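You operate a simulated robot arm through the tools that you are given. There is no shell and no other tool.

The job below is to be done with a simulated robot arm. You get a single attempt, and the scene is never put back.

JOB
Set the orange battery in the cradle and load-test it.
Fine: orange clamp on plus, then grey on minus; hold LOAD till the lamp lights; leave it clamped.

It is judged by the outcome, as a careful person would: the job done as asked, and still so three seconds after it is handed in. It fails if anything else is knocked over, pushed out of place, dropped, spilled or broken.

ROBOT AND FRAMES
A 6-joint arm with a two-finger gripper, fixed in place. Base frame: the origin is on the floor under the middle of its stand, x ahead of it, y to its left, z up; the work surface is at about z = 880. Readings come in mm, degrees, newtons and seconds.
It reaches about 1206 mm from its shoulder. Its first joint turns from -166.0 to 166.0 degrees. Payload 2.45 kg.
The tool frame sits at the grasp point between the pads (the TCP): z along the fingers, y along the line on which they close. The tips reach 20 mm beyond it. The gripper opens to 140 mm; its body begins 168 mm behind the TCP.
Orientation is told as [roll, pitch, yaw] about the base's x, y, z axes, in that order, counted from this pose: with the fingers straight down and closing along the base's y, the tool's x points along the base's -x, its y along +y and its z along -z.

CONTROLS
- The arm moves only by the tool send_rows. Its arguments are lists of equal length, an entry for each row: "xyz": the shift along the tool's x, y, z in mm, a list of three; "angular": the turn, a rotation vector about the tool's x, y, z in degrees, a list of three; "fingers": the finger opening in mm, from 0 to 140. In form: {"xyz": [[tx, ty, tz], ...], "angular": [[ax, ay, az], ...], "fingers": [fingers, ...]}. A call has 1 to 20 rows; each row is the pose to reach, as a shift and turn from the pose commanded when the call began, along the tool's axes at that moment. A row lasts 0.2 s, in which the tool goes at most 50 mm and 8.6 degrees; a call with a longer step from one row to the next is refused whole, and so is a gripper value outside its range. Where a pose cannot be reached the arm comes as near as it can. A force on the tool above 40 N (or 10 N above the force at the start of the call, whichever is more), or a blocked arm, ends the call early, and 0.2 s more pass. Each finger travels about 45 mm/s and halts on what it meets, pressing with about 42 N; the grip force reading is that of the motor and also rises with nothing between the fingers. The clock runs only during rows and for 0.2 s after the last one: add rows that repeat a pose to give the fingers time. The reply holds the time, the measured pose of the TCP, the force on the tool along the base axes, the opening and the grip force, in the units named above and with some noise, with the torque about the TCP (base axes, N m) and any sound that the robot's microphone picked up, and new pictures: "show" is both (left out), scene, wrist or none.
- Cameras (640 x 400 px; columns grow to the right, rows downward): "scene" is fixed at [218.6, -649.3, 1586.7]; the picture's right is [0.93, -0.36, 0.00], its down [-0.14, -0.36, -0.92] and it looks along [0.33, 0.86, -0.39] (base axes); focal length 359 px, centre (320, 200). "wrist" rides on the gripper at [78, 11, -209] in the tool frame; the picture's right is [-0.14, 0.99, 0.00], its down [-0.92, -0.13, -0.37] and it looks along [-0.36, -0.05, 0.93] (tool axes); focal length 280 px, centre (320, 200). There is no depth. A picture from a camera that has moved, and an enlarged one, comes with that camera's place and axes in the base frame and with its lens.
- close_up(camera, box): a new picture of the part [left, top, right, bottom] of that camera's present view, enlarged. It takes no simulated time.
- close_job(): hands the job in; it is judged then, once.

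Nothing tells you positions but the pictures and the camera data. Unless the task says otherwise, let go and move clear before handing in.

The tools are called by a JSON object that holds its "api" and its "payload". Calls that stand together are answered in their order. send_rows: Moves the arm, as the interface text tells. Its arguments: {"type":"object","properties":{"xyz":{"type":"array","items":{"type":"array","items":{"type":"number"}}},"angular":{"type":"array","items":{"type":"array","items":{"type":"number"}}},"fingers":{"type":"array","items":{"type":"number"}},"show":{"type":"string","enum":["both","scene","wrist","none"]}},"required":["xyz","angular","fingers"]} The other tools are called the same way: close_up (camera, box) takes an enlarged picture of a part of a camera's view; close_job () hands the job in.

At the start:

```text
t: 0.0
eef_pos: [303.1, 486.0, 1367.1]
ee_rot: [0.0, -0.1, -0.1]
contact_force: [0.3, 0.0, 0.0]
torque: [-0.04, -0.01, 0.01]
width: 140.1
grip_force: 0.1
```

scene: 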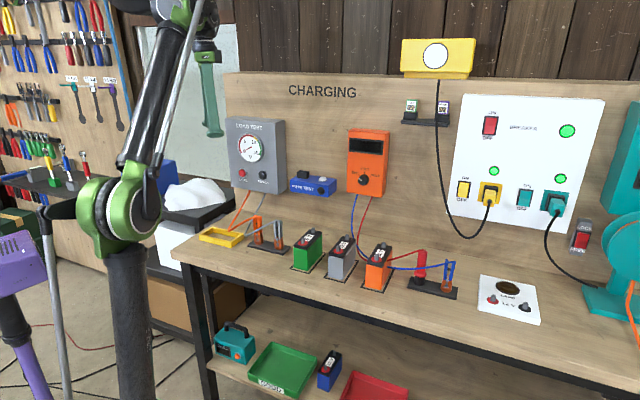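
wrist: 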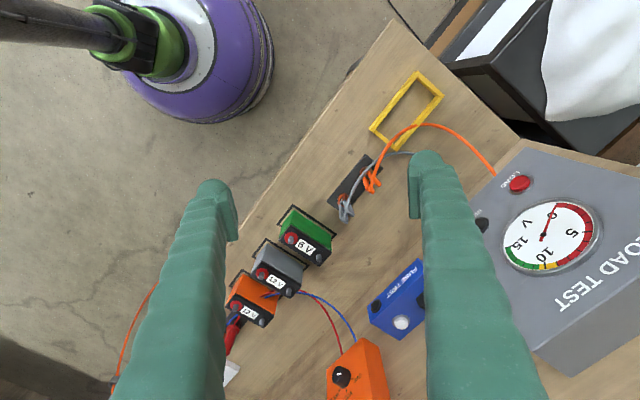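

I see a charging bench with green, grey and orange batteries, a load-test meter with orange and grey clamps on a holder, and a yellow frame (probably the cradle). I'll look closer before moving anything.

{"api": "close_up", "payload": {"camera": "scene", "box": [190, 180, 350, 280]}}

{"api": "close_up", "payload": {"camera": "scene", "box": [330, 180, 490, 300]}}

{"api": "close_up", "payload": {"camera": "scene", "box": [220, 100, 400, 212]}}

{"api": "close_up", "payload": {"camera": "wrist", "box": [200, 60, 460, 330]}}

{"api": "close_up", "payload": {"camera": "scene", "box": [440, 80, 640, 330]}}

```text
4.00 times, centred on (270, 230) of scene
camera zoom: at [218.6, -649.3, 1586.7], right [0.93, -0.36, 0.0], down [-0.14, -0.36, -0.92], along [0.33, 0.86, -0.39], focal length 1435 px, centre (520, 80)
```

zoom: 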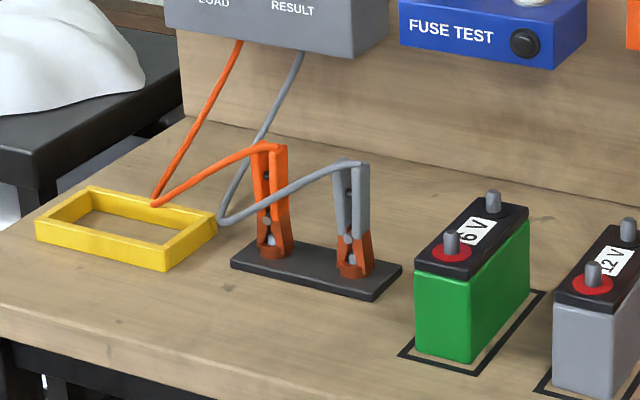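

```text
3.33 times, centred on (410, 240) of scene
camera zoom: at [218.6, -649.3, 1586.7], right [0.93, -0.36, 0.0], down [-0.14, -0.36, -0.92], along [0.33, 0.86, -0.39], focal length 1196 px, centre (20, 67)
```

zoom: 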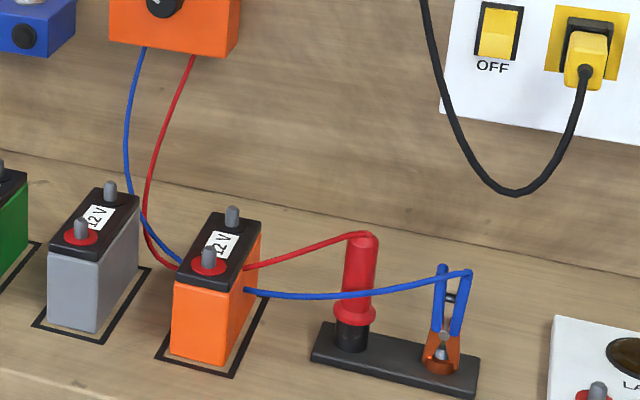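

```text
3.56 times, centred on (310, 156) of scene
camera zoom: at [218.6, -649.3, 1586.7], right [0.93, -0.36, 0.0], down [-0.14, -0.36, -0.92], along [0.33, 0.86, -0.39], focal length 1275 px, centre (356, 356)
```

zoom: 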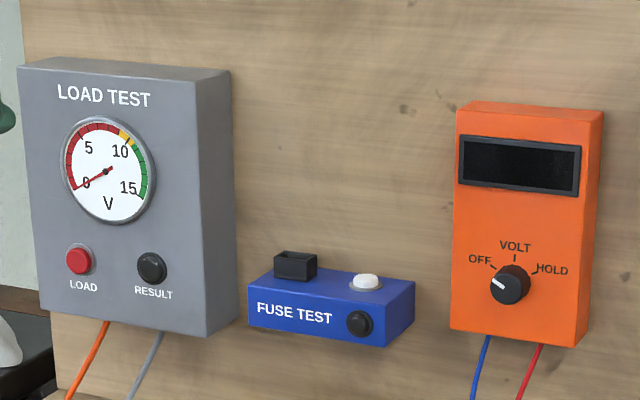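

```text
1.48 times, centred on (330, 195) of wrist
camera zoom: at [224.9, 495.6, 1574.7], right [0.14, 0.99, 0.0], down [0.92, -0.13, 0.37], along [0.36, -0.05, -0.93], focal length 415 px, centre (305, 207)
```

zoom: 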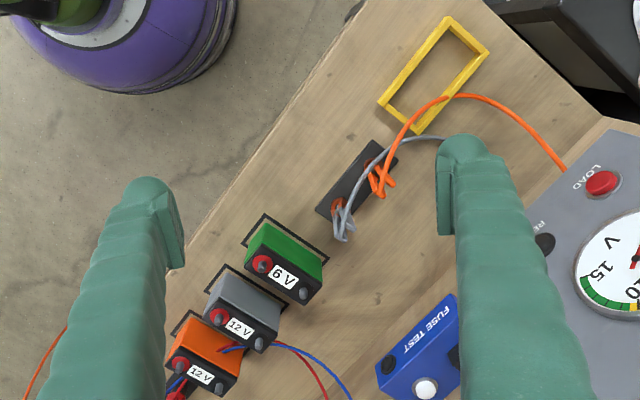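

```text
1.60 times, centred on (540, 205) of scene
camera zoom: at [218.6, -649.3, 1586.7], right [0.93, -0.36, 0.0], down [-0.14, -0.36, -0.92], along [0.33, 0.86, -0.39], focal length 574 px, centre (-32, 192)
```

zoom: 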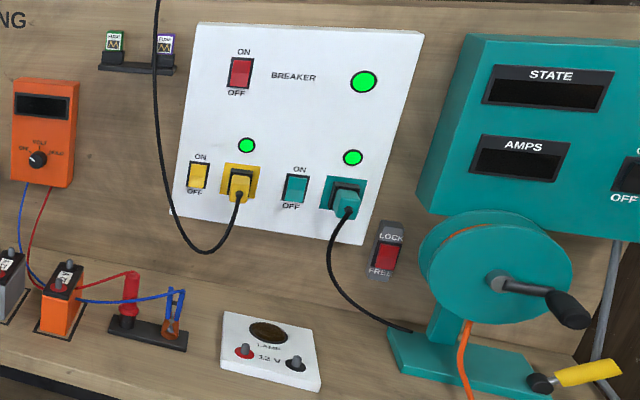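

The orange 12 V battery stands farthest right of the three, near (700, 250), and the yellow frame beside the load tester, near (300, 685), looks like the cradle. The bench runs at about 45° to my axes, so I'll turn the tool to match and move in for a better look.

{"api": "send_rows", "payload": {"xyz": [[-30, -8, 6], [-60, -16, 12], [-90, -24, 18], [-120, -32, 24], [-150, -40, 30], [-177, -46, 37], [-177, -46, 37]], "angular": [[0, 0, -7.5], [0, 0, -15], [0, 0, -22.5], [0, 0, -30], [0, 0, -37.5], [0, 0, -45], [0, 0, -45]], "fingers": [140, 140, 140, 140, 140, 140, 140], "show": "both"}}

```text
t: 1.6
eef_pos: [483.8, 438.5, 1329.1]
ee_rot: [0.0, -0.1, 45.1]
contact_force: [-1.0, 0.1, 0.4]
torque: [0.0, -0.06, 0.0]
width: 140.1
grip_force: 0.0
camera wrist: at [419.0, 389.8, 1537.2], right [-0.6, 0.8, 0.0], down [0.74, 0.56, 0.37], along [0.29, 0.22, -0.93], focal length 280 px, centre (320, 200)
```

scene: 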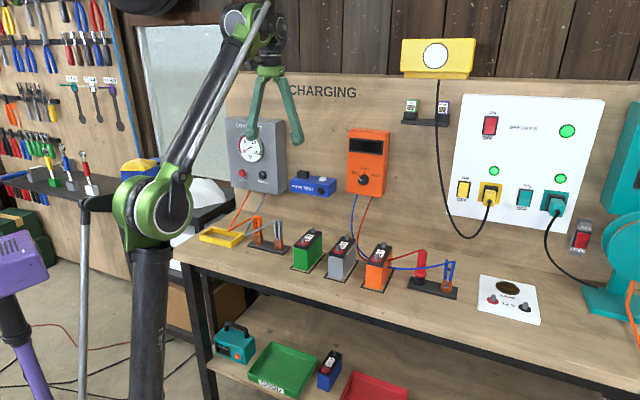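
wrist: 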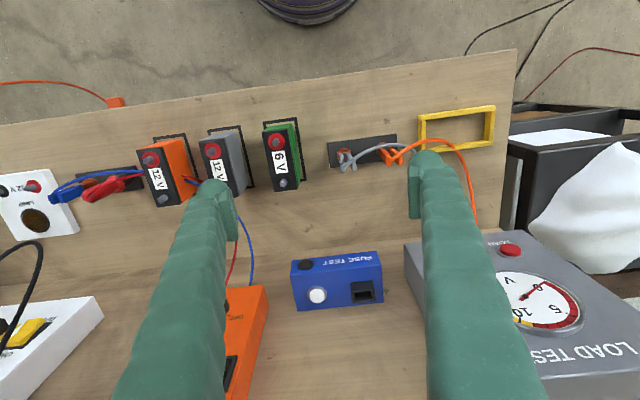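

The batteries, clamp holder and cradle are all in view now, so I'll enlarge each of them.

{"api": "close_up", "payload": {"camera": "wrist", "box": [310, 80, 510, 220]}}

{"api": "close_up", "payload": {"camera": "wrist", "box": [120, 100, 320, 220]}}

{"api": "close_up", "payload": {"camera": "scene", "box": [195, 205, 295, 265]}}

{"api": "close_up", "payload": {"camera": "scene", "box": [310, 220, 410, 300]}}

```text
2.86 times, centred on (410, 150) of wrist
camera zoom: at [419.0, 389.8, 1537.2], right [-0.6, 0.8, 0.0], down [0.74, 0.56, 0.37], along [0.29, 0.22, -0.93], focal length 801 px, centre (63, 343)
```

zoom: 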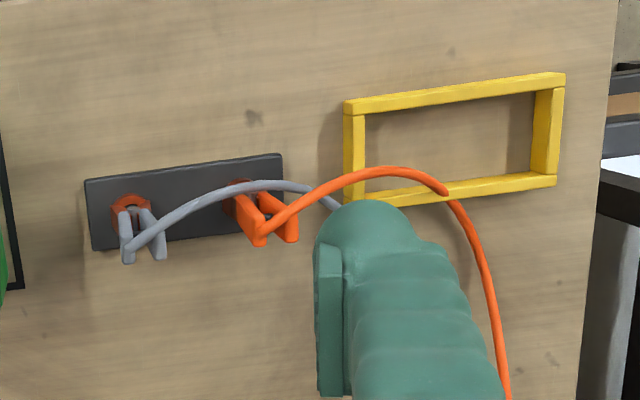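

```text
3.20 times, centred on (220, 160) of wrist
camera zoom: at [419.0, 389.8, 1537.2], right [-0.6, 0.8, 0.0], down [0.74, 0.56, 0.37], along [0.29, 0.22, -0.93], focal length 897 px, centre (640, 328)
```

zoom: 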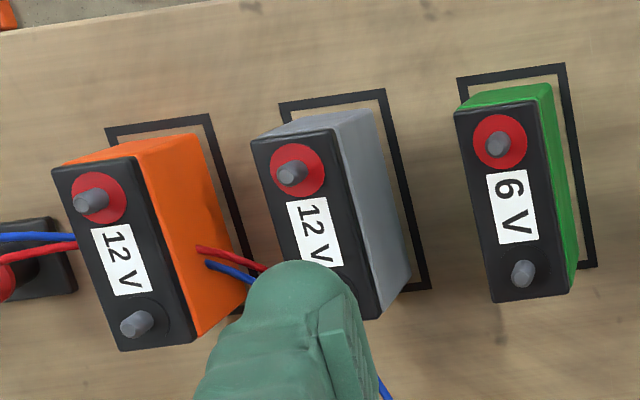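

```text
6.40 times, centred on (245, 235) of scene
camera zoom: at [218.6, -649.3, 1586.7], right [0.93, -0.36, 0.0], down [-0.14, -0.36, -0.92], along [0.33, 0.86, -0.39], focal length 2296 px, centre (800, -24)
```

zoom: 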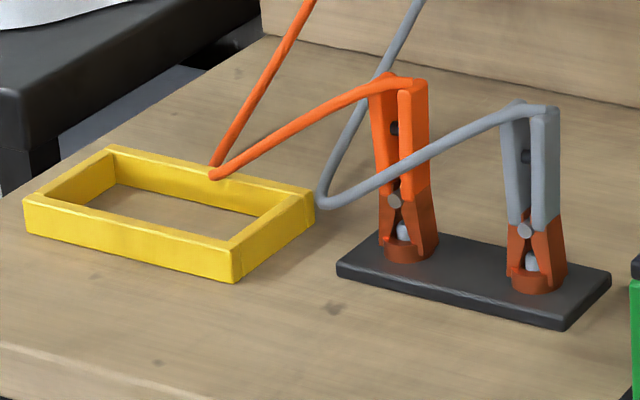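

```text
5.00 times, centred on (360, 260) of scene
camera zoom: at [218.6, -649.3, 1586.7], right [0.93, -0.36, 0.0], down [-0.14, -0.36, -0.92], along [0.33, 0.86, -0.39], focal length 1794 px, centre (120, -100)
```

zoom: 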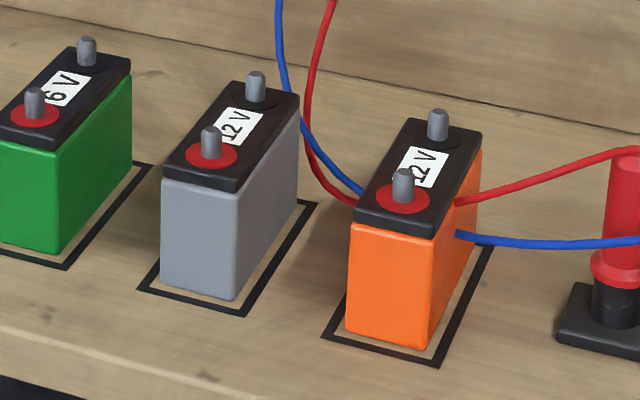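

The multimeter leads are drawn straight through the orange battery, so they don't obstruct it. Triangulating gives:
- **Orange battery:** plus post near (734, 193, 989), minus near (794, 253, 989), body about 57 × 128 × 90 mm.
- **Cradle:** centre near (301, 682), long side along the wall, so the battery has to turn 90°.

I'll move above the battery.

{"api": "send_rows", "payload": {"xyz": [[-4.6, -35.1, 17.9], [-9.1, -70.2, 35.8], [-13.7, -105.4, 53.7], [-18.3, -140.5, 71.6], [-22.9, -175.6, 89.5], [-27.4, -210.7, 107.4], [-32, -245.8, 125.3], [-36.6, -281, 143.2], [-41.1, -316, 161], [-45.7, -351.2, 179], [-45.7, -351.2, 179]], "angular": [[0, 0, 0], [0, 0, 0], [0, 0, 0], [0, 0, 0], [0, 0, 0], [0, 0, 0], [0, 0, 0], [0, 0, 0], [0, 0, 0], [0, 0, 0], [0, 0, 0]], "fingers": [140, 140, 140, 140, 140, 140, 140, 140, 140, 140, 140], "show": "both"}}

```text
t: 4.0
eef_pos: [759.8, 220.9, 1149.4]
ee_rot: [0.0, -0.1, 45.0]
contact_force: [-1.0, 0.1, 0.0]
torque: [0.01, 0.03, 0.0]
width: 140.2
grip_force: 0.0
camera wrist: at [696.4, 172.3, 1357.5], right [-0.6, 0.8, 0.0], down [0.74, 0.56, 0.37], along [0.29, 0.22, -0.93], focal length 280 px, centre (320, 200)
```

scene: 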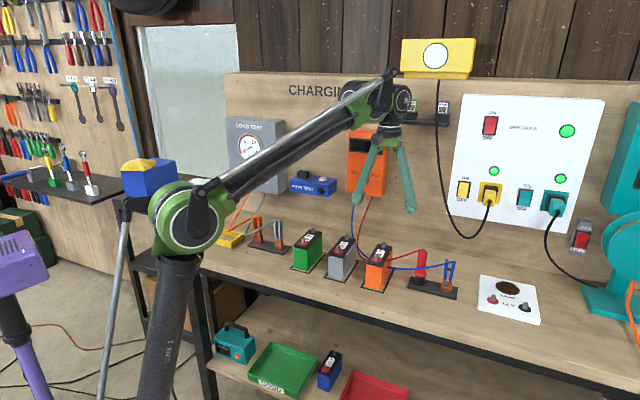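
wrist: 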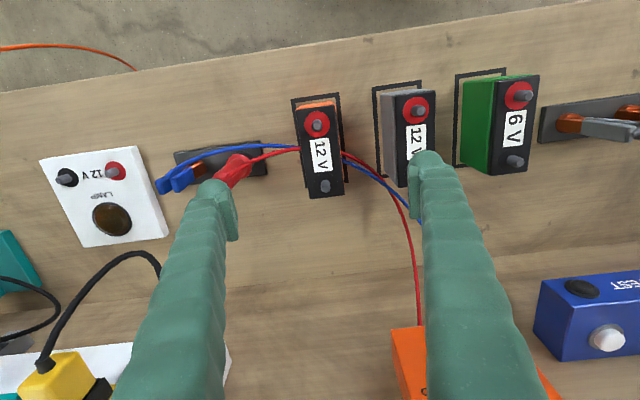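

I'm above the orange battery. A close-up will refine where its centre is.

{"api": "close_up", "payload": {"camera": "wrist", "box": [240, 80, 440, 205]}}

{"api": "close_up", "payload": {"camera": "scene", "box": [335, 120, 435, 220]}}

```text
3.20 times, centred on (340, 142) of wrist
camera zoom: at [696.4, 172.3, 1357.5], right [-0.6, 0.8, 0.0], down [0.74, 0.56, 0.37], along [0.29, 0.22, -0.93], focal length 897 px, centre (256, 384)
```

zoom: 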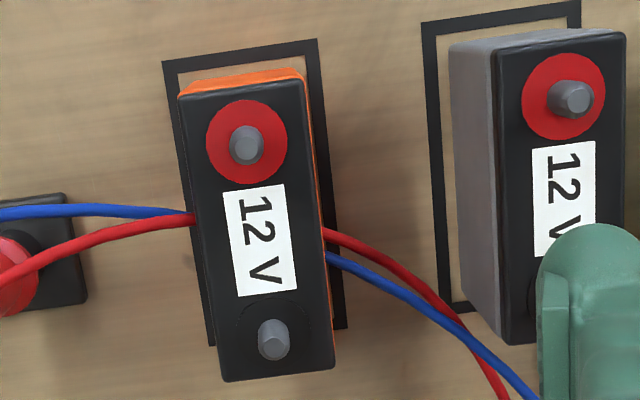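

```text
4.00 times, centred on (385, 170) of scene
camera zoom: at [218.6, -649.3, 1586.7], right [0.93, -0.36, 0.0], down [-0.14, -0.36, -0.92], along [0.33, 0.86, -0.39], focal length 1435 px, centre (60, 320)
```

zoom: 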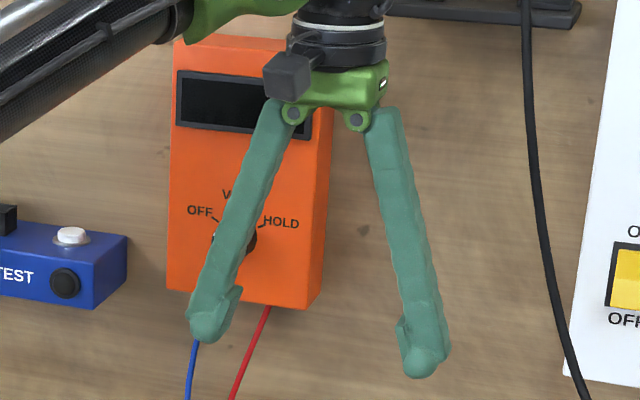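

The battery is centred within a few mm along the closing axis and sits about 5 mm further toward the wall. I'll narrow the fingers to 100 mm and come down partway to check the straddle.

{"api": "send_rows", "payload": {"xyz": [[-4.7, 0.4, 0], [-4.7, 0.4, 30], [-4.7, 0.4, 60], [-4.7, 0.4, 90], [-4.7, 0.4, 115], [-4.7, 0.4, 130], [-4.7, 0.4, 130]], "angular": [[0, 0, 0], [0, 0, 0], [0, 0, 0], [0, 0, 0], [0, 0, 0], [0, 0, 0], [0, 0, 0]], "fingers": [100, 100, 100, 100, 100, 100, 100], "show": "both"}}

{"api": "close_up", "payload": {"camera": "scene", "box": [320, 180, 450, 300]}}

```text
t: 5.6
eef_pos: [763.4, 228.1, 1019.4]
ee_rot: [0.0, 0.0, 45.0]
contact_force: [-0.2, 0.0, 0.1]
torque: [-0.02, 0.03, 0.01]
width: 100.1
grip_force: 0.0
camera wrist: at [701.0, 179.0, 1227.9], right [-0.6, 0.8, 0.0], down [0.74, 0.56, 0.37], along [0.29, 0.22, -0.93], focal length 280 px, centre (320, 200)
```

scene: 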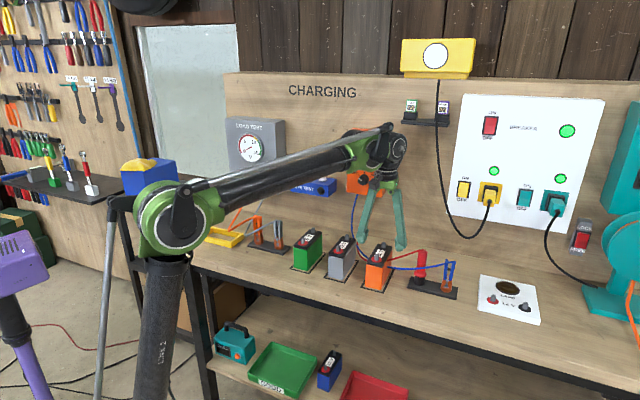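
wrist: 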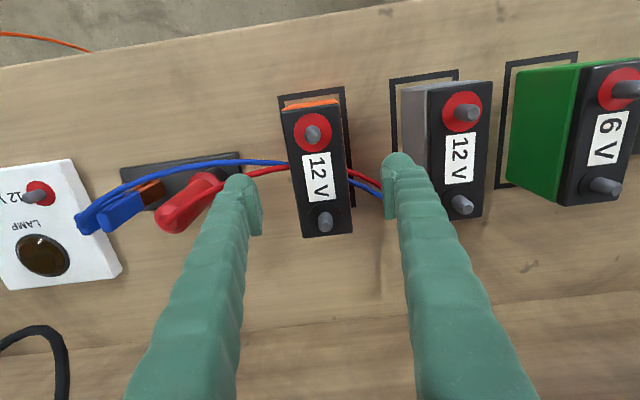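

```text
3.33 times, centred on (385, 240) of scene
camera zoom: at [218.6, -649.3, 1586.7], right [0.93, -0.36, 0.0], down [-0.14, -0.36, -0.92], along [0.33, 0.86, -0.39], focal length 1196 px, centre (103, 67)
```

zoom: 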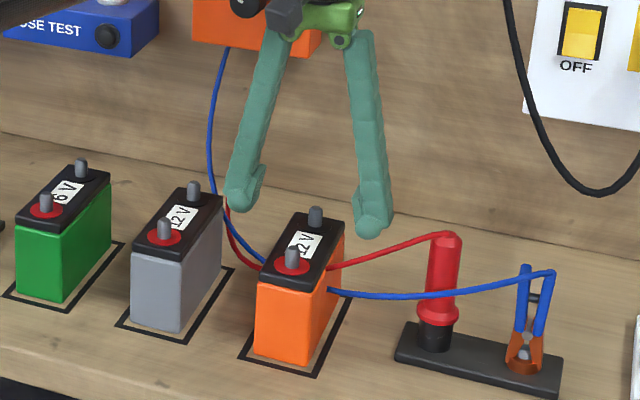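

The fingers straddle the battery with even clearance on both sides. I'll lower to about z 938, which keeps the tips above cradle-wall height, and then close on it.

{"api": "send_rows", "payload": {"xyz": [[2.5, 0.3, 20], [2.5, 0.3, 40], [2.5, 0.3, 60], [2.5, 0.3, 75], [2.5, 0.3, 81], [2.5, 0.3, 81]], "angular": [[0, 0, 0], [0, 0, 0], [0, 0, 0], [0, 0, 0], [0, 0, 0], [0, 0, 0]], "fingers": [100, 100, 100, 100, 100, 100], "show": "both"}}

{"api": "close_up", "payload": {"camera": "scene", "box": [320, 180, 450, 300]}}

```text
t: 7.0
eef_pos: [762.3, 224.3, 939.3]
ee_rot: [0.1, 0.0, 45.0]
contact_force: [-0.1, 0.2, 0.3]
torque: [0.01, 0.01, -0.02]
width: 100.0
grip_force: 0.0
camera wrist: at [698.3, 176.7, 1147.0], right [-0.6, 0.8, 0.0], down [0.74, 0.56, 0.37], along [0.29, 0.22, -0.93], focal length 280 px, centre (320, 200)
```

scene: 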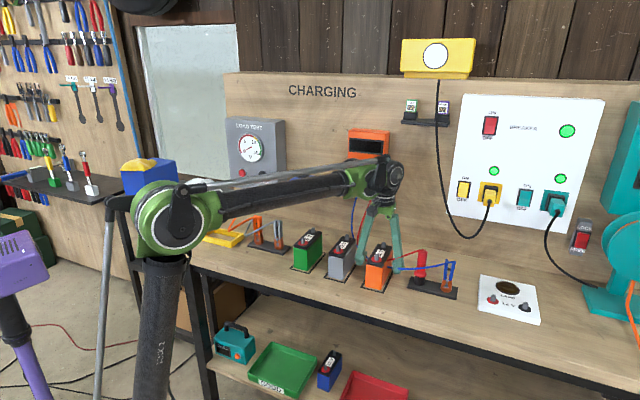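
wrist: 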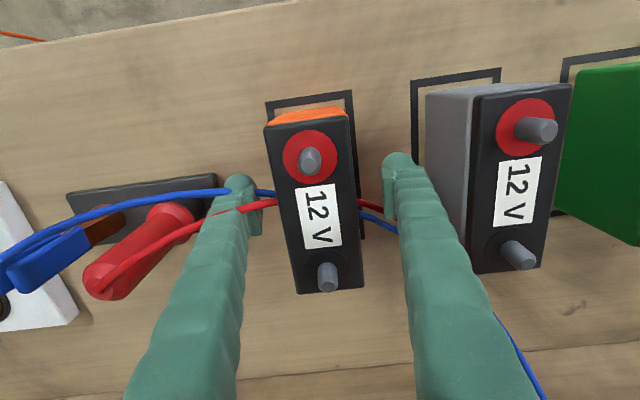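

```text
3.33 times, centred on (385, 240) of scene
camera zoom: at [218.6, -649.3, 1586.7], right [0.93, -0.36, 0.0], down [-0.14, -0.36, -0.92], along [0.33, 0.86, -0.39], focal length 1196 px, centre (103, 67)
```

zoom: 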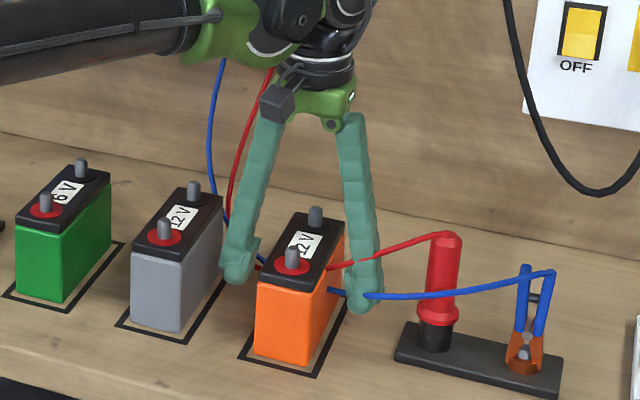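

The fingers sit on either side of the battery and the TCP is at its centre, so I'll close the grip.

{"api": "send_rows", "payload": {"xyz": [[0, 0, 0], [0, 0, 0], [0, 0, 0], [0, 0, 0], [0, 0, 0], [0, 0, 0]], "angular": [[0, 0, 0], [0, 0, 0], [0, 0, 0], [0, 0, 0], [0, 0, 0], [0, 0, 0]], "fingers": [80, 60, 50, 45, 45, 45], "show": "wrist"}}

```text
t: 8.4
eef_pos: [762.4, 224.8, 940.1]
ee_rot: [0.0, 0.0, 45.0]
contact_force: [5.1, -3.2, 2.1]
torque: [0.1, 0.08, -0.06]
width: 56.2
grip_force: 42.2
camera wrist: at [698.5, 176.4, 1147.1], right [-0.6, 0.8, 0.0], down [0.74, 0.56, 0.37], along [0.29, 0.22, -0.93], focal length 280 px, centre (320, 200)
```

wrist: 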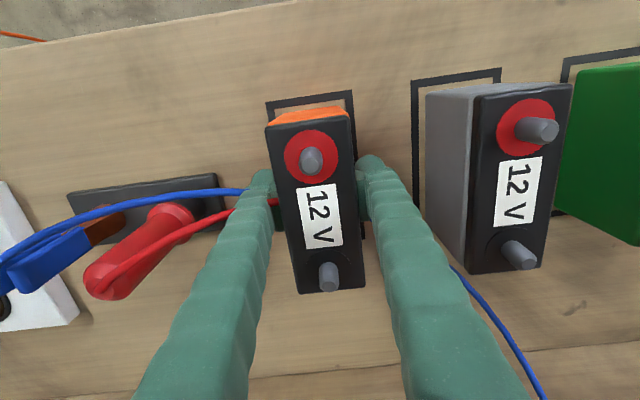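

The battery is gripped at 56 mm. I'll lift it slowly and read the weight.

{"api": "send_rows", "payload": {"xyz": [[0, 0, -8], [0, 0, -20], [0, 0, -40], [0, 0, -60], [0, 0, -60]], "angular": [[0, 0, 0], [0, 0, 0], [0, 0, 0], [0, 0, 0], [0, 0, 0]], "fingers": [45, 45, 45, 45, 45], "show": "both"}}

```text
t: 9.6
eef_pos: [762.8, 225.2, 1000.2]
ee_rot: [0.0, 0.0, 45.0]
contact_force: [-0.6, -0.4, -12.0]
torque: [0.01, -0.01, -0.01]
width: 56.4
grip_force: 41.9
camera wrist: at [700.4, 176.4, 1207.2], right [-0.6, 0.8, 0.0], down [0.74, 0.56, 0.37], along [0.29, 0.22, -0.93], focal length 280 px, centre (320, 200)
```

scene: 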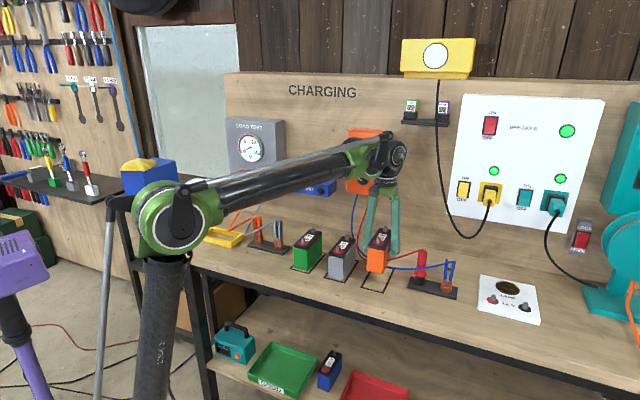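
wrist: 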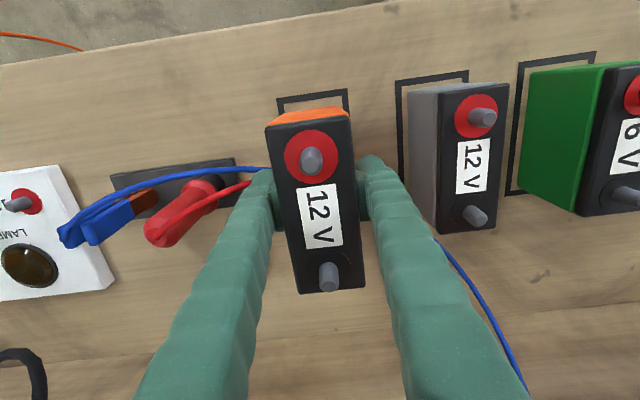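

The battery is in the air at about 12 N, roughly 1.2 kg, and the leads didn't catch. I'll raise it well clear of everything, carry it along the row and turn it 90° so plus faces left. I'll stop just short of the cradle to measure.

{"api": "send_rows", "payload": {"xyz": [[0, 0, -37], [0, 0, -75], [0, 0, -112], [0, 0, -150], [0, 36, -150], [0, 73, -150], [1, 109, -150], [1, 146, -150], [1, 182, -150], [1, 219, -150], [2, 255, -150], [2, 292, -150], [2, 328, -150], [2, 365, -150], [3, 401, -150], [3, 438, -150], [3, 474, -150], [3.5, 511, -150], [3.5, 511, -150]], "angular": [[0, 0, 0], [0, 0, 0], [0, 0, 0], [0, 0, 0], [0, 0, 6.4], [0, 0, 12.9], [0, 0, 19.3], [0, 0, 25.7], [0, 0, 32.1], [0, 0, 38.6], [0, 0, 45], [0, 0, 51.4], [0, 0, 57.9], [0, 0, 64.3], [0, 0, 70.7], [0, 0, 77.1], [0, 0, 83.6], [0, 0, 90], [0, 0, 90]], "fingers": [45, 45, 45, 45, 45, 45, 45, 45, 45, 45, 45, 45, 45, 45, 45, 45, 45, 45, 45], "show": "both"}}

```text
t: 13.6
eef_pos: [398.1, 584.6, 1149.3]
ee_rot: [0.0, 0.0, -45.1]
contact_force: [-0.7, -0.1, -12.8]
torque: [0.02, 0.02, -0.01]
width: 56.2
grip_force: 42.3
camera wrist: at [351.0, 647.1, 1356.8], right [0.8, 0.6, 0.0], down [0.56, -0.74, 0.37], along [0.22, -0.29, -0.93], focal length 280 px, centre (320, 200)
```

scene: 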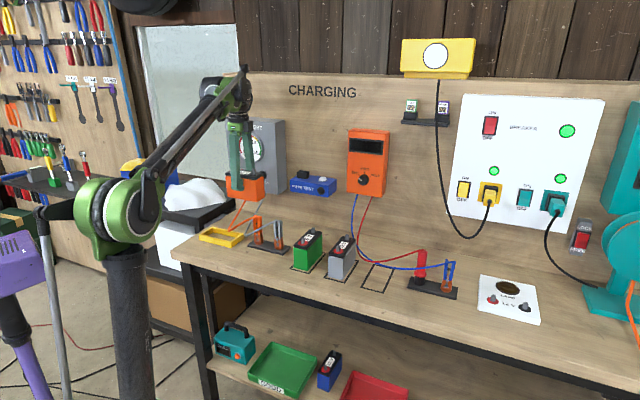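
wrist: 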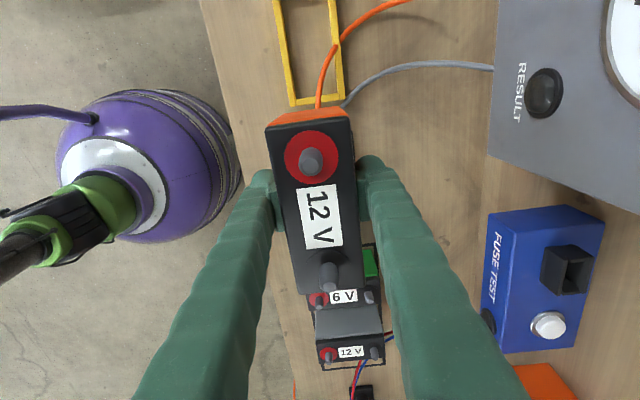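

The plus post now faces left as intended. Only the near end of the cradle is visible, so I'll back off and rise a little to see all of it.

{"api": "send_rows", "payload": {"xyz": [[-35, 0, -25], [-70, 0, -50], [-70, 0, -50]], "angular": [[0, 0, 0], [0, 0, 0], [0, 0, 0]], "fingers": [45, 45, 45], "show": "wrist"}}

{"api": "close_up", "payload": {"camera": "wrist", "box": [240, 0, 440, 125]}}

```text
t: 14.4
eef_pos: [452.2, 537.2, 1200.4]
ee_rot: [0.0, 0.0, -44.9]
contact_force: [0.3, -0.3, -12.0]
torque: [0.02, 0.04, -0.01]
width: 56.4
grip_force: 41.9
camera wrist: at [403.8, 599.9, 1407.2], right [0.8, 0.6, 0.0], down [0.56, -0.74, 0.37], along [0.22, -0.29, -0.93], focal length 280 px, centre (320, 200)
```

wrist: 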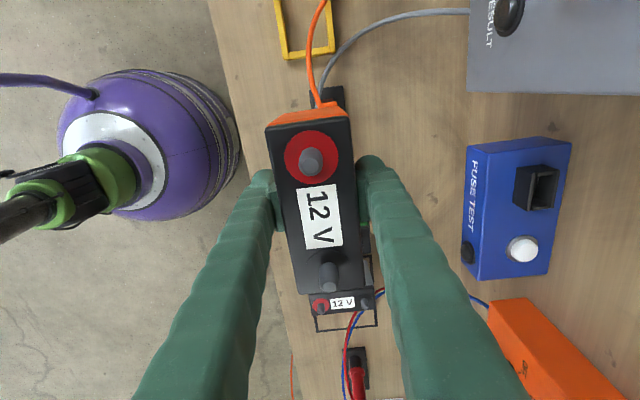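

```text
3.20 times, centred on (340, 62) of wrist
camera zoom: at [403.8, 599.9, 1407.2], right [0.8, 0.6, 0.0], down [0.56, -0.74, 0.37], along [0.22, -0.29, -0.93], focal length 897 px, centre (256, 640)
```

zoom: 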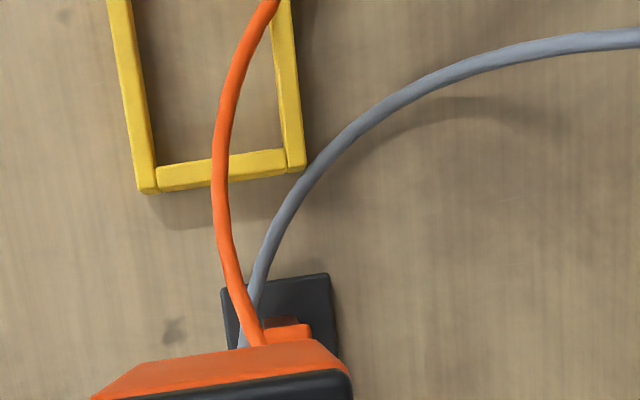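

Moving back pushed the cradle out of the top of the picture. I'll move back toward it and higher, so the whole cradle shows beyond the battery's end.

{"api": "send_rows", "payload": {"xyz": [[30, 0, -32], [60, 0, -64], [86, 0, -95], [86, 0, -95]], "angular": [[0, 0, 0], [0, 0, 0], [0, 0, 0], [0, 0, 0]], "fingers": [45, 45, 45, 45], "show": "both"}}

{"api": "close_up", "payload": {"camera": "wrist", "box": [240, 0, 440, 125]}}

```text
t: 15.4
eef_pos: [387.4, 600.0, 1294.7]
ee_rot: [0.0, 0.1, -45.0]
contact_force: [1.0, -0.1, -11.6]
torque: [0.05, 0.0, 0.01]
width: 56.2
grip_force: 41.9
camera wrist: at [339.8, 662.4, 1503.1], right [0.8, 0.6, 0.0], down [0.56, -0.74, 0.37], along [0.22, -0.29, -0.93], focal length 280 px, centre (320, 200)
```

scene: 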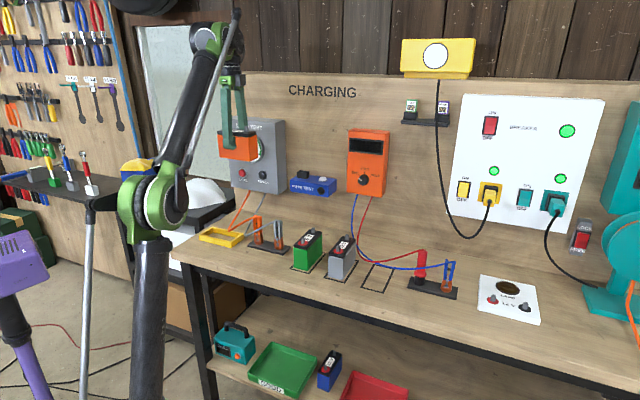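
wrist: 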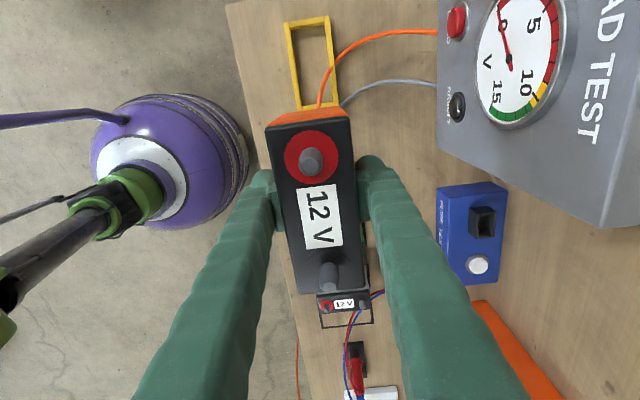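

```text
3.20 times, centred on (340, 62) of wrist
camera zoom: at [339.8, 662.4, 1503.1], right [0.8, 0.6, 0.0], down [0.56, -0.74, 0.37], along [0.22, -0.29, -0.93], focal length 897 px, centre (256, 640)
```

zoom: 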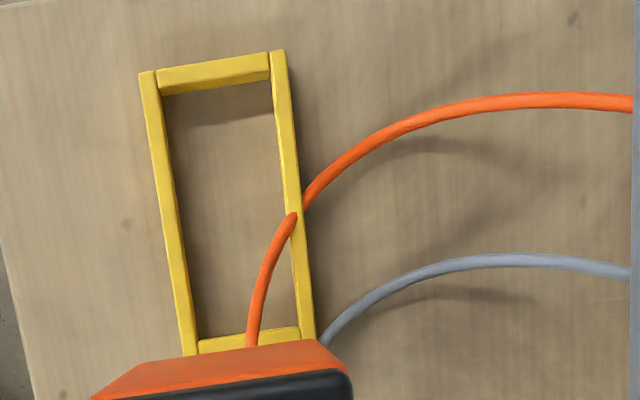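

The whole cradle is visible now. Its centre works out to about (302.6, 686.3), with the outer frame about 84 × 160 mm and aligned at 45°, and the battery is centred on the TCP. I'll move over the cradle, lower to about 40 mm above its rim and check again.

{"api": "send_rows", "payload": {"xyz": [[30, 0.4, 0], [60, 0.8, 0], [90, 1.2, 0], [121.2, 1.6, 0], [121.2, 1.6, 45], [121.2, 1.6, 90], [121.2, 1.6, 135], [121.2, 1.6, 180], [121.2, 1.6, 220], [121.2, 1.6, 260], [121.2, 1.6, 290], [121.2, 1.6, 290]], "angular": [[0, 0, 0], [0, 0, 0], [0, 0, 0], [0, 0, 0], [0, 0, 0], [0, 0, 0], [0, 0, 0], [0, 0, 0], [0, 0, 0], [0, 0, 0], [0, 0, 0], [0, 0, 0]], "fingers": [45, 45, 45, 45, 45, 45, 45, 45, 45, 45, 45, 45], "show": "both"}}

{"api": "close_up", "payload": {"camera": "wrist", "box": [220, 60, 420, 320]}}

{"api": "close_up", "payload": {"camera": "scene", "box": [180, 150, 300, 270]}}

```text
t: 18.0
eef_pos: [302.4, 686.5, 1001.1]
ee_rot: [0.1, 0.0, -45.1]
contact_force: [-0.7, 0.2, -11.2]
torque: [0.05, 0.01, -0.03]
width: 56.2
grip_force: 42.1
camera wrist: at [253.5, 747.7, 1209.0], right [0.8, 0.6, 0.0], down [0.56, -0.74, 0.37], along [0.22, -0.29, -0.93], focal length 280 px, centre (320, 200)
```

scene: 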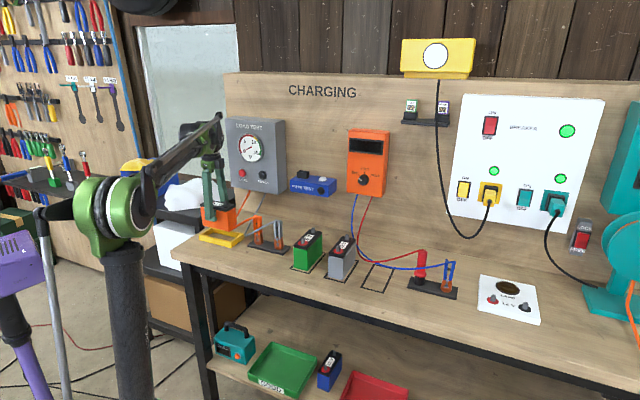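
wrist: 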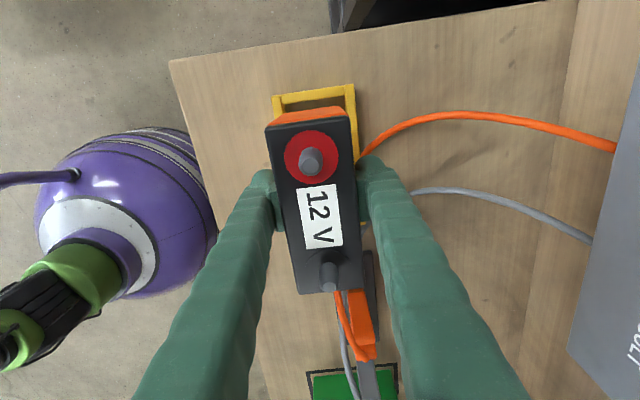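

```text
1.54 times, centred on (320, 190) of wrist
camera zoom: at [253.5, 747.7, 1209.0], right [0.8, 0.6, 0.0], down [0.56, -0.74, 0.37], along [0.22, -0.29, -0.93], focal length 431 px, centre (320, 215)
```

zoom: 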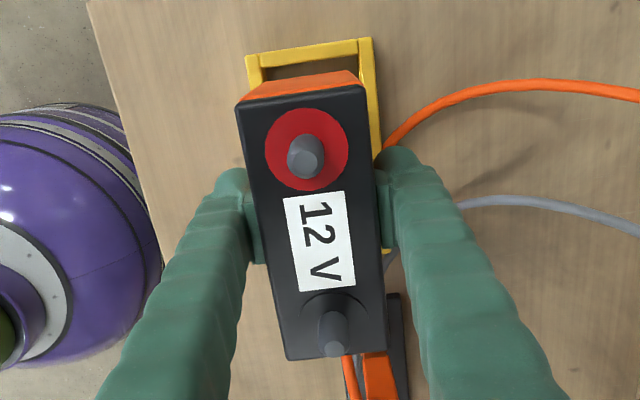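

```text
3.33 times, centred on (240, 210) of scene
camera zoom: at [218.6, -649.3, 1586.7], right [0.93, -0.36, 0.0], down [-0.14, -0.36, -0.92], along [0.33, 0.86, -0.39], focal length 1196 px, centre (587, 167)
```

zoom: 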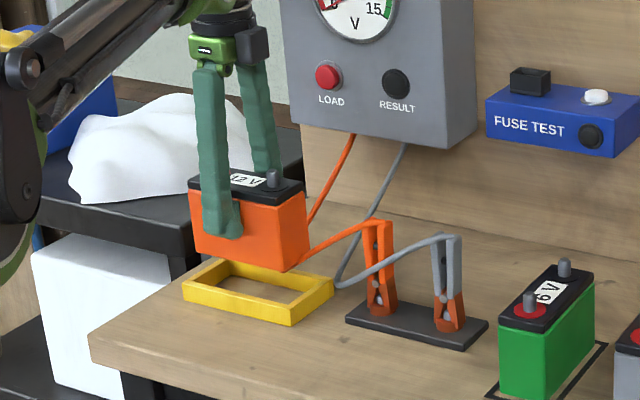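

The remaining offset looks like about 2 mm toward the wall. I'll correct for that and lower to just above the rim for a final alignment check.

{"api": "send_rows", "payload": {"xyz": [[0, 2, 10], [0, 2, 22], [0, 2, 33], [0, 2, 33]], "angular": [[0, 0, 0], [0, 0, 0], [0, 0, 0], [0, 0, 0]], "fingers": [45, 45, 45, 45], "show": "wrist"}}

{"api": "close_up", "payload": {"camera": "wrist", "box": [230, 70, 410, 310]}}

{"api": "close_up", "payload": {"camera": "scene", "box": [185, 190, 265, 250]}}

```text
t: 19.0
eef_pos: [304.5, 686.2, 968.5]
ee_rot: [0.0, 0.0, -44.9]
contact_force: [0.4, 0.6, -11.7]
torque: [-0.01, 0.0, 0.0]
width: 56.5
grip_force: 42.1
camera wrist: at [256.7, 748.0, 1178.0], right [0.8, 0.6, 0.0], down [0.56, -0.74, 0.37], along [0.22, -0.29, -0.93], focal length 280 px, centre (320, 200)
```

wrist: 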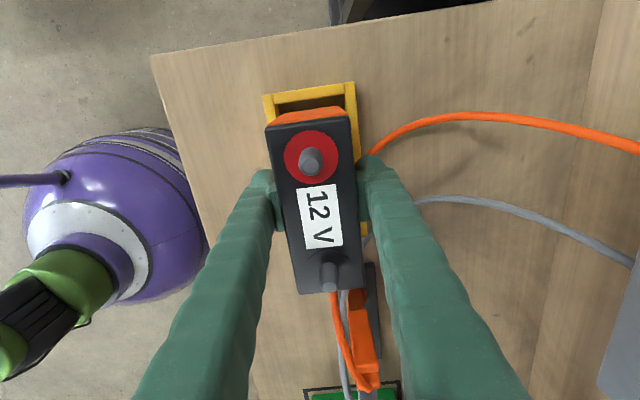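

```text
1.67 times, centred on (320, 190) of wrist
camera zoom: at [256.7, 748.0, 1178.0], right [0.8, 0.6, 0.0], down [0.56, -0.74, 0.37], along [0.22, -0.29, -0.93], focal length 467 px, centre (320, 217)
```

zoom: 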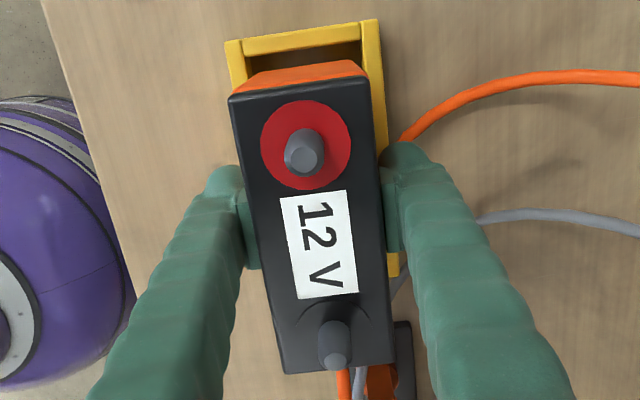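

```text
6.67 times, centred on (225, 220) of scene
camera zoom: at [218.6, -649.3, 1586.7], right [0.93, -0.36, 0.0], down [-0.14, -0.36, -0.92], along [0.33, 0.86, -0.39], focal length 2391 px, centre (953, 67)
```

zoom: 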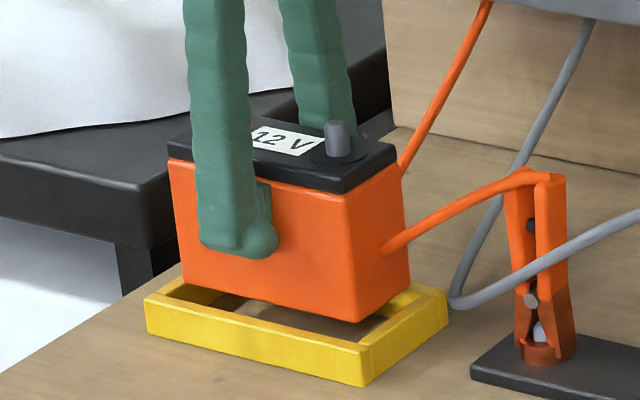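

Measured in the tool frame, the cradle sits +1.1 mm along y and +0.5 mm along x, so the battery will clear the rim on every side. I'll lower it in gently.

{"api": "send_rows", "payload": {"xyz": [[0.5, 1.1, 4], [0.5, 1.1, 12], [0.5, 1.1, 20], [0.5, 1.1, 25], [0.5, 1.1, 27], [0.5, 1.1, 28], [0.5, 1.1, 28]], "angular": [[0, 0, 0], [0, 0, 0], [0, 0, 0], [0, 0, 0], [0, 0, 0], [0, 0, 0], [0, 0, 0]], "fingers": [45, 45, 45, 45, 45, 45, 45], "show": "wrist"}}

{"api": "close_up", "payload": {"camera": "scene", "box": [185, 190, 265, 250]}}

```text
t: 20.6
eef_pos: [304.3, 686.1, 943.8]
ee_rot: [0.0, 0.0, -45.0]
contact_force: [0.0, 0.0, -12.4]
torque: [0.02, 0.02, -0.03]
width: 56.5
grip_force: 42.3
camera wrist: at [257.2, 748.4, 1151.7], right [0.8, 0.6, 0.0], down [0.56, -0.74, 0.37], along [0.22, -0.29, -0.93], focal length 280 px, centre (320, 200)
```

wrist: 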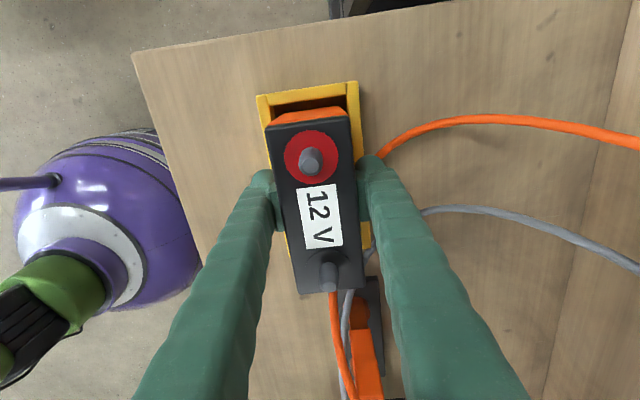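

```text
6.67 times, centred on (225, 220) of scene
camera zoom: at [218.6, -649.3, 1586.7], right [0.93, -0.36, 0.0], down [-0.14, -0.36, -0.92], along [0.33, 0.86, -0.39], focal length 2391 px, centre (953, 67)
```

zoom: 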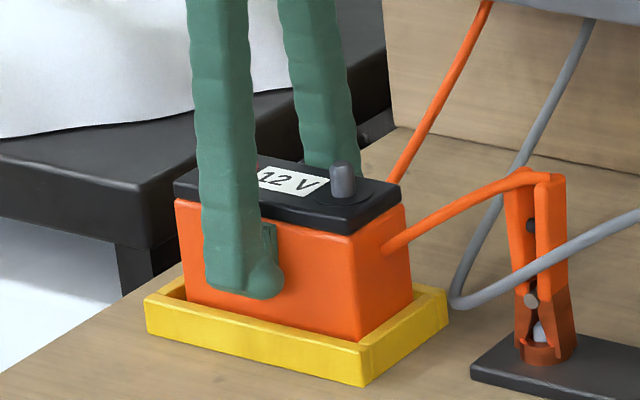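

The battery is inside the frame but still hanging free at 12 N, so I'll ease down until it rests.

{"api": "send_rows", "payload": {"xyz": [[0, 0, 1], [0, 0, 2], [0, 0, 2.5], [0, 0, 2.5]], "angular": [[0, 0, 0], [0, 0, 0], [0, 0, 0], [0, 0, 0]], "fingers": [45, 45, 45, 45], "show": "none"}}

```text
t: 21.6
eef_pos: [304.2, 684.7, 942.5]
ee_rot: [0.0, 0.1, -44.9]
contact_force: [0.4, 0.2, -12.0]
torque: [0.01, 0.05, -0.01]
width: 56.3
grip_force: 42.1
```

{"api": "send_rows", "payload": {"xyz": [[0, 0, 0.7], [0, 0, 1.4], [0, 0, 1.4]], "angular": [[0, 0, 0], [0, 0, 0], [0, 0, 0]], "fingers": [45, 45, 45], "show": "none"}}

```text
t: 22.4
eef_pos: [303.7, 686.4, 939.8]
ee_rot: [0.0, 0.0, -44.9]
contact_force: [-0.3, -0.9, -12.1]
torque: [0.02, 0.0, 0.0]
width: 56.6
grip_force: 42.1
```

{"api": "send_rows", "payload": {"xyz": [[0, 0, 0.6], [0, 0, 1.2], [0, 0, 1.2]], "angular": [[0, 0, 0], [0, 0, 0], [0, 0, 0]], "fingers": [45, 45, 45], "show": "none"}}

```text
t: 23.2
eef_pos: [302.3, 686.0, 939.9]
ee_rot: [0.0, 0.1, -44.9]
contact_force: [1.9, 3.2, 8.3]
torque: [-0.46, -0.41, 0.08]
width: 56.4
grip_force: 42.0
```

It has touched down at z≈940, the same height at which it stood on the bench. I'll release it and rise straight up.

{"api": "send_rows", "payload": {"xyz": [[0, 0, -0.4], [0, 0, -0.4], [0, 0, -0.4], [0, 0, -0.4], [0, 0, -0.4], [0, 0, -0.4]], "angular": [[0, 0, 0], [0, 0, 0], [0, 0, 0], [0, 0, 0], [0, 0, 0], [0, 0, 0]], "fingers": [56, 65, 78, 90, 95, 95], "show": "both"}}

{"api": "close_up", "payload": {"camera": "scene", "box": [185, 190, 265, 250]}}

{"api": "close_up", "payload": {"camera": "wrist", "box": [230, 70, 410, 310]}}

```text
t: 24.6
eef_pos: [303.8, 685.6, 938.6]
ee_rot: [-0.1, 0.0, -45.0]
contact_force: [-0.5, -0.4, -0.5]
torque: [-0.02, 0.0, 0.01]
width: 95.3
grip_force: 0.0
camera wrist: at [256.2, 747.7, 1147.2], right [0.8, 0.6, 0.0], down [0.56, -0.74, 0.37], along [0.22, -0.29, -0.93], focal length 280 px, centre (320, 200)
```

scene: 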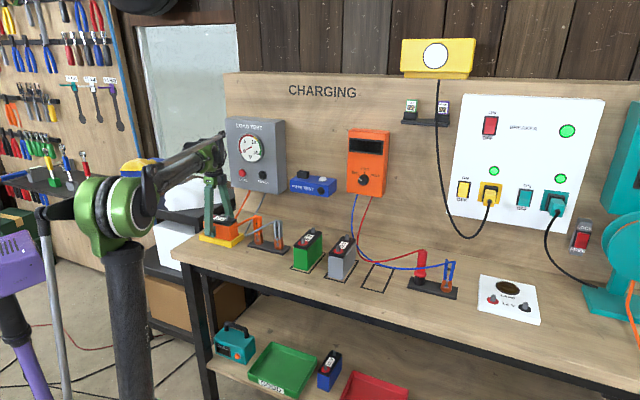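
wrist: 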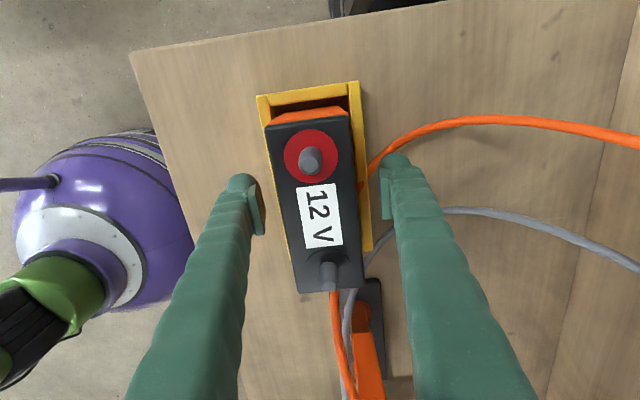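

```text
6.67 times, centred on (225, 220) of scene
camera zoom: at [218.6, -649.3, 1586.7], right [0.93, -0.36, 0.0], down [-0.14, -0.36, -0.92], along [0.33, 0.86, -0.39], focal length 2391 px, centre (953, 67)
```

zoom: 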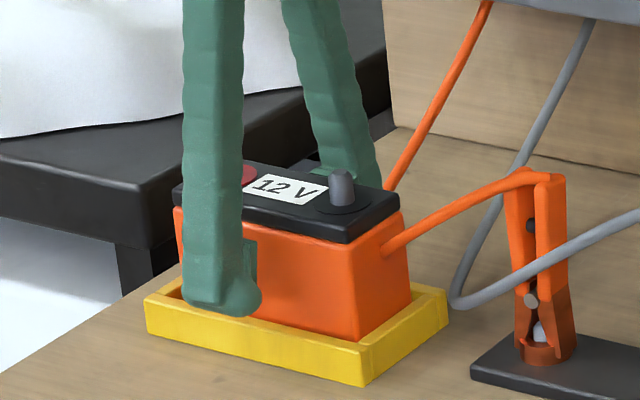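

```text
1.67 times, centred on (320, 190) of wrist
camera zoom: at [256.2, 747.7, 1147.2], right [0.8, 0.6, 0.0], down [0.56, -0.74, 0.37], along [0.22, -0.29, -0.93], focal length 467 px, centre (320, 217)
```

zoom: 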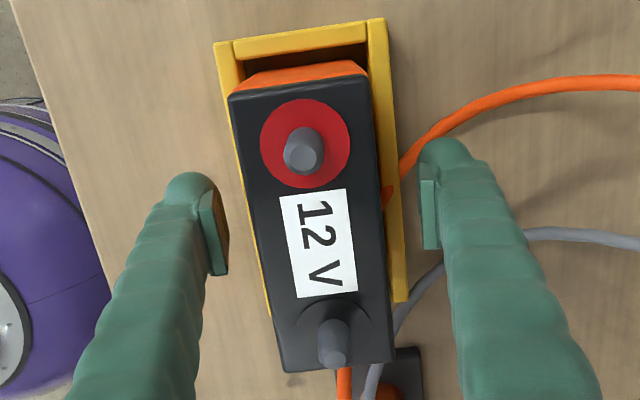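

The battery sits squarely in the cradle. I'll rise clear, turn back to yaw 45° and look down on the clamps.

{"api": "send_rows", "payload": {"xyz": [[0, 0, -30], [0, 0, -75], [0, 0, -120], [0, 0, -165], [0, 0, -210], [-19, 2.3, -210], [-38, 4.6, -210], [-57, 6.9, -210], [-77, 9.3, -210], [-96, 11.6, -210], [-115, 13.9, -210], [-134, 16.2, -210], [-153, 18.5, -210], [-172, 20.8, -210], [-192, 23.2, -210], [-211, 25.5, -210], [-211, 25.5, -210]], "angular": [[0, 0, 0], [0, 0, 0], [0, 0, 0], [0, 0, 0], [0, 0, 0], [0, 0, -8.2], [0, 0, -16.4], [0, 0, -24.5], [0, 0, -32.7], [0, 0, -40.9], [0, 0, -49.1], [0, 0, -57.3], [0, 0, -65.5], [0, 0, -73.6], [0, 0, -81.8], [0, 0, -90], [0, 0, -90]], "fingers": [95, 95, 95, 95, 95, 95, 95, 95, 95, 95, 100, 110, 120, 130, 140, 140, 140], "show": "both"}}

{"api": "close_up", "payload": {"camera": "wrist", "box": [220, 80, 420, 240]}}

{"api": "close_up", "payload": {"camera": "scene", "box": [195, 200, 305, 265]}}

```text
t: 28.2
eef_pos: [470.2, 553.1, 1148.1]
ee_rot: [0.0, 0.0, 45.1]
contact_force: [0.4, 0.0, 0.2]
torque: [0.01, -0.02, 0.0]
width: 139.9
grip_force: 0.0
camera wrist: at [407.1, 505.4, 1356.7], right [-0.6, 0.8, 0.0], down [0.74, 0.56, 0.37], along [0.29, 0.22, -0.93], focal length 280 px, centre (320, 200)
```

scene: 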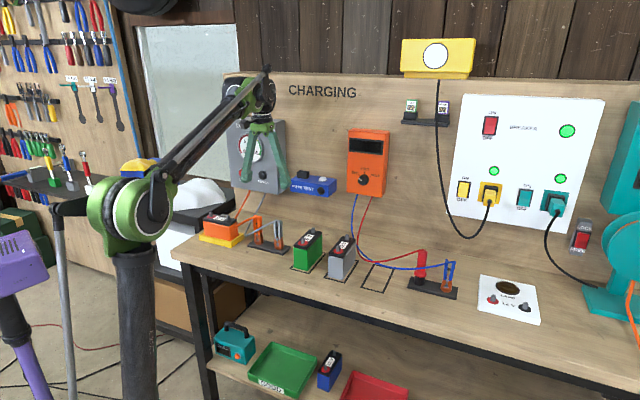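
wrist: 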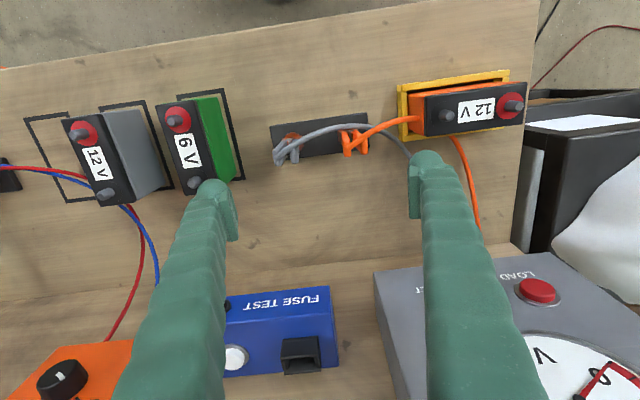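

```text
2.50 times, centred on (320, 160) of wrist
camera zoom: at [407.1, 505.4, 1356.7], right [-0.6, 0.8, 0.0], down [0.74, 0.56, 0.37], along [0.29, 0.22, -0.93], focal length 701 px, centre (320, 300)
```

zoom: 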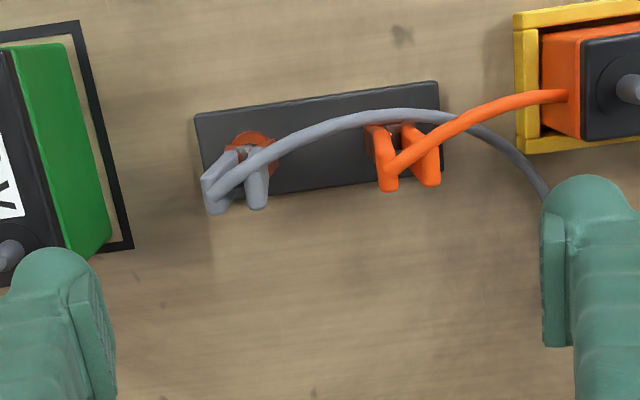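

```text
5.82 times, centred on (250, 232) of scene
camera zoom: at [218.6, -649.3, 1586.7], right [0.93, -0.36, 0.0], down [-0.14, -0.36, -0.92], along [0.33, 0.86, -0.39], focal length 2087 px, centre (727, 11)
```

zoom: 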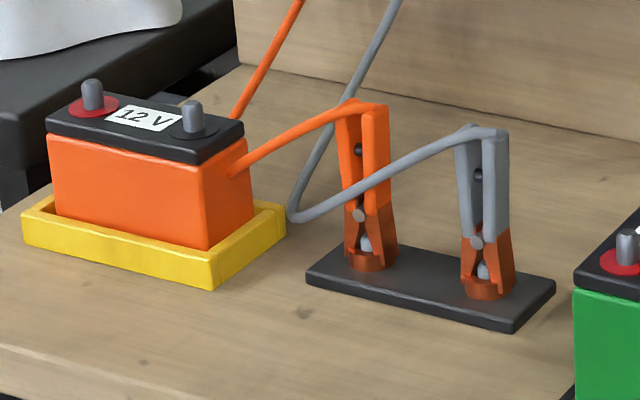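

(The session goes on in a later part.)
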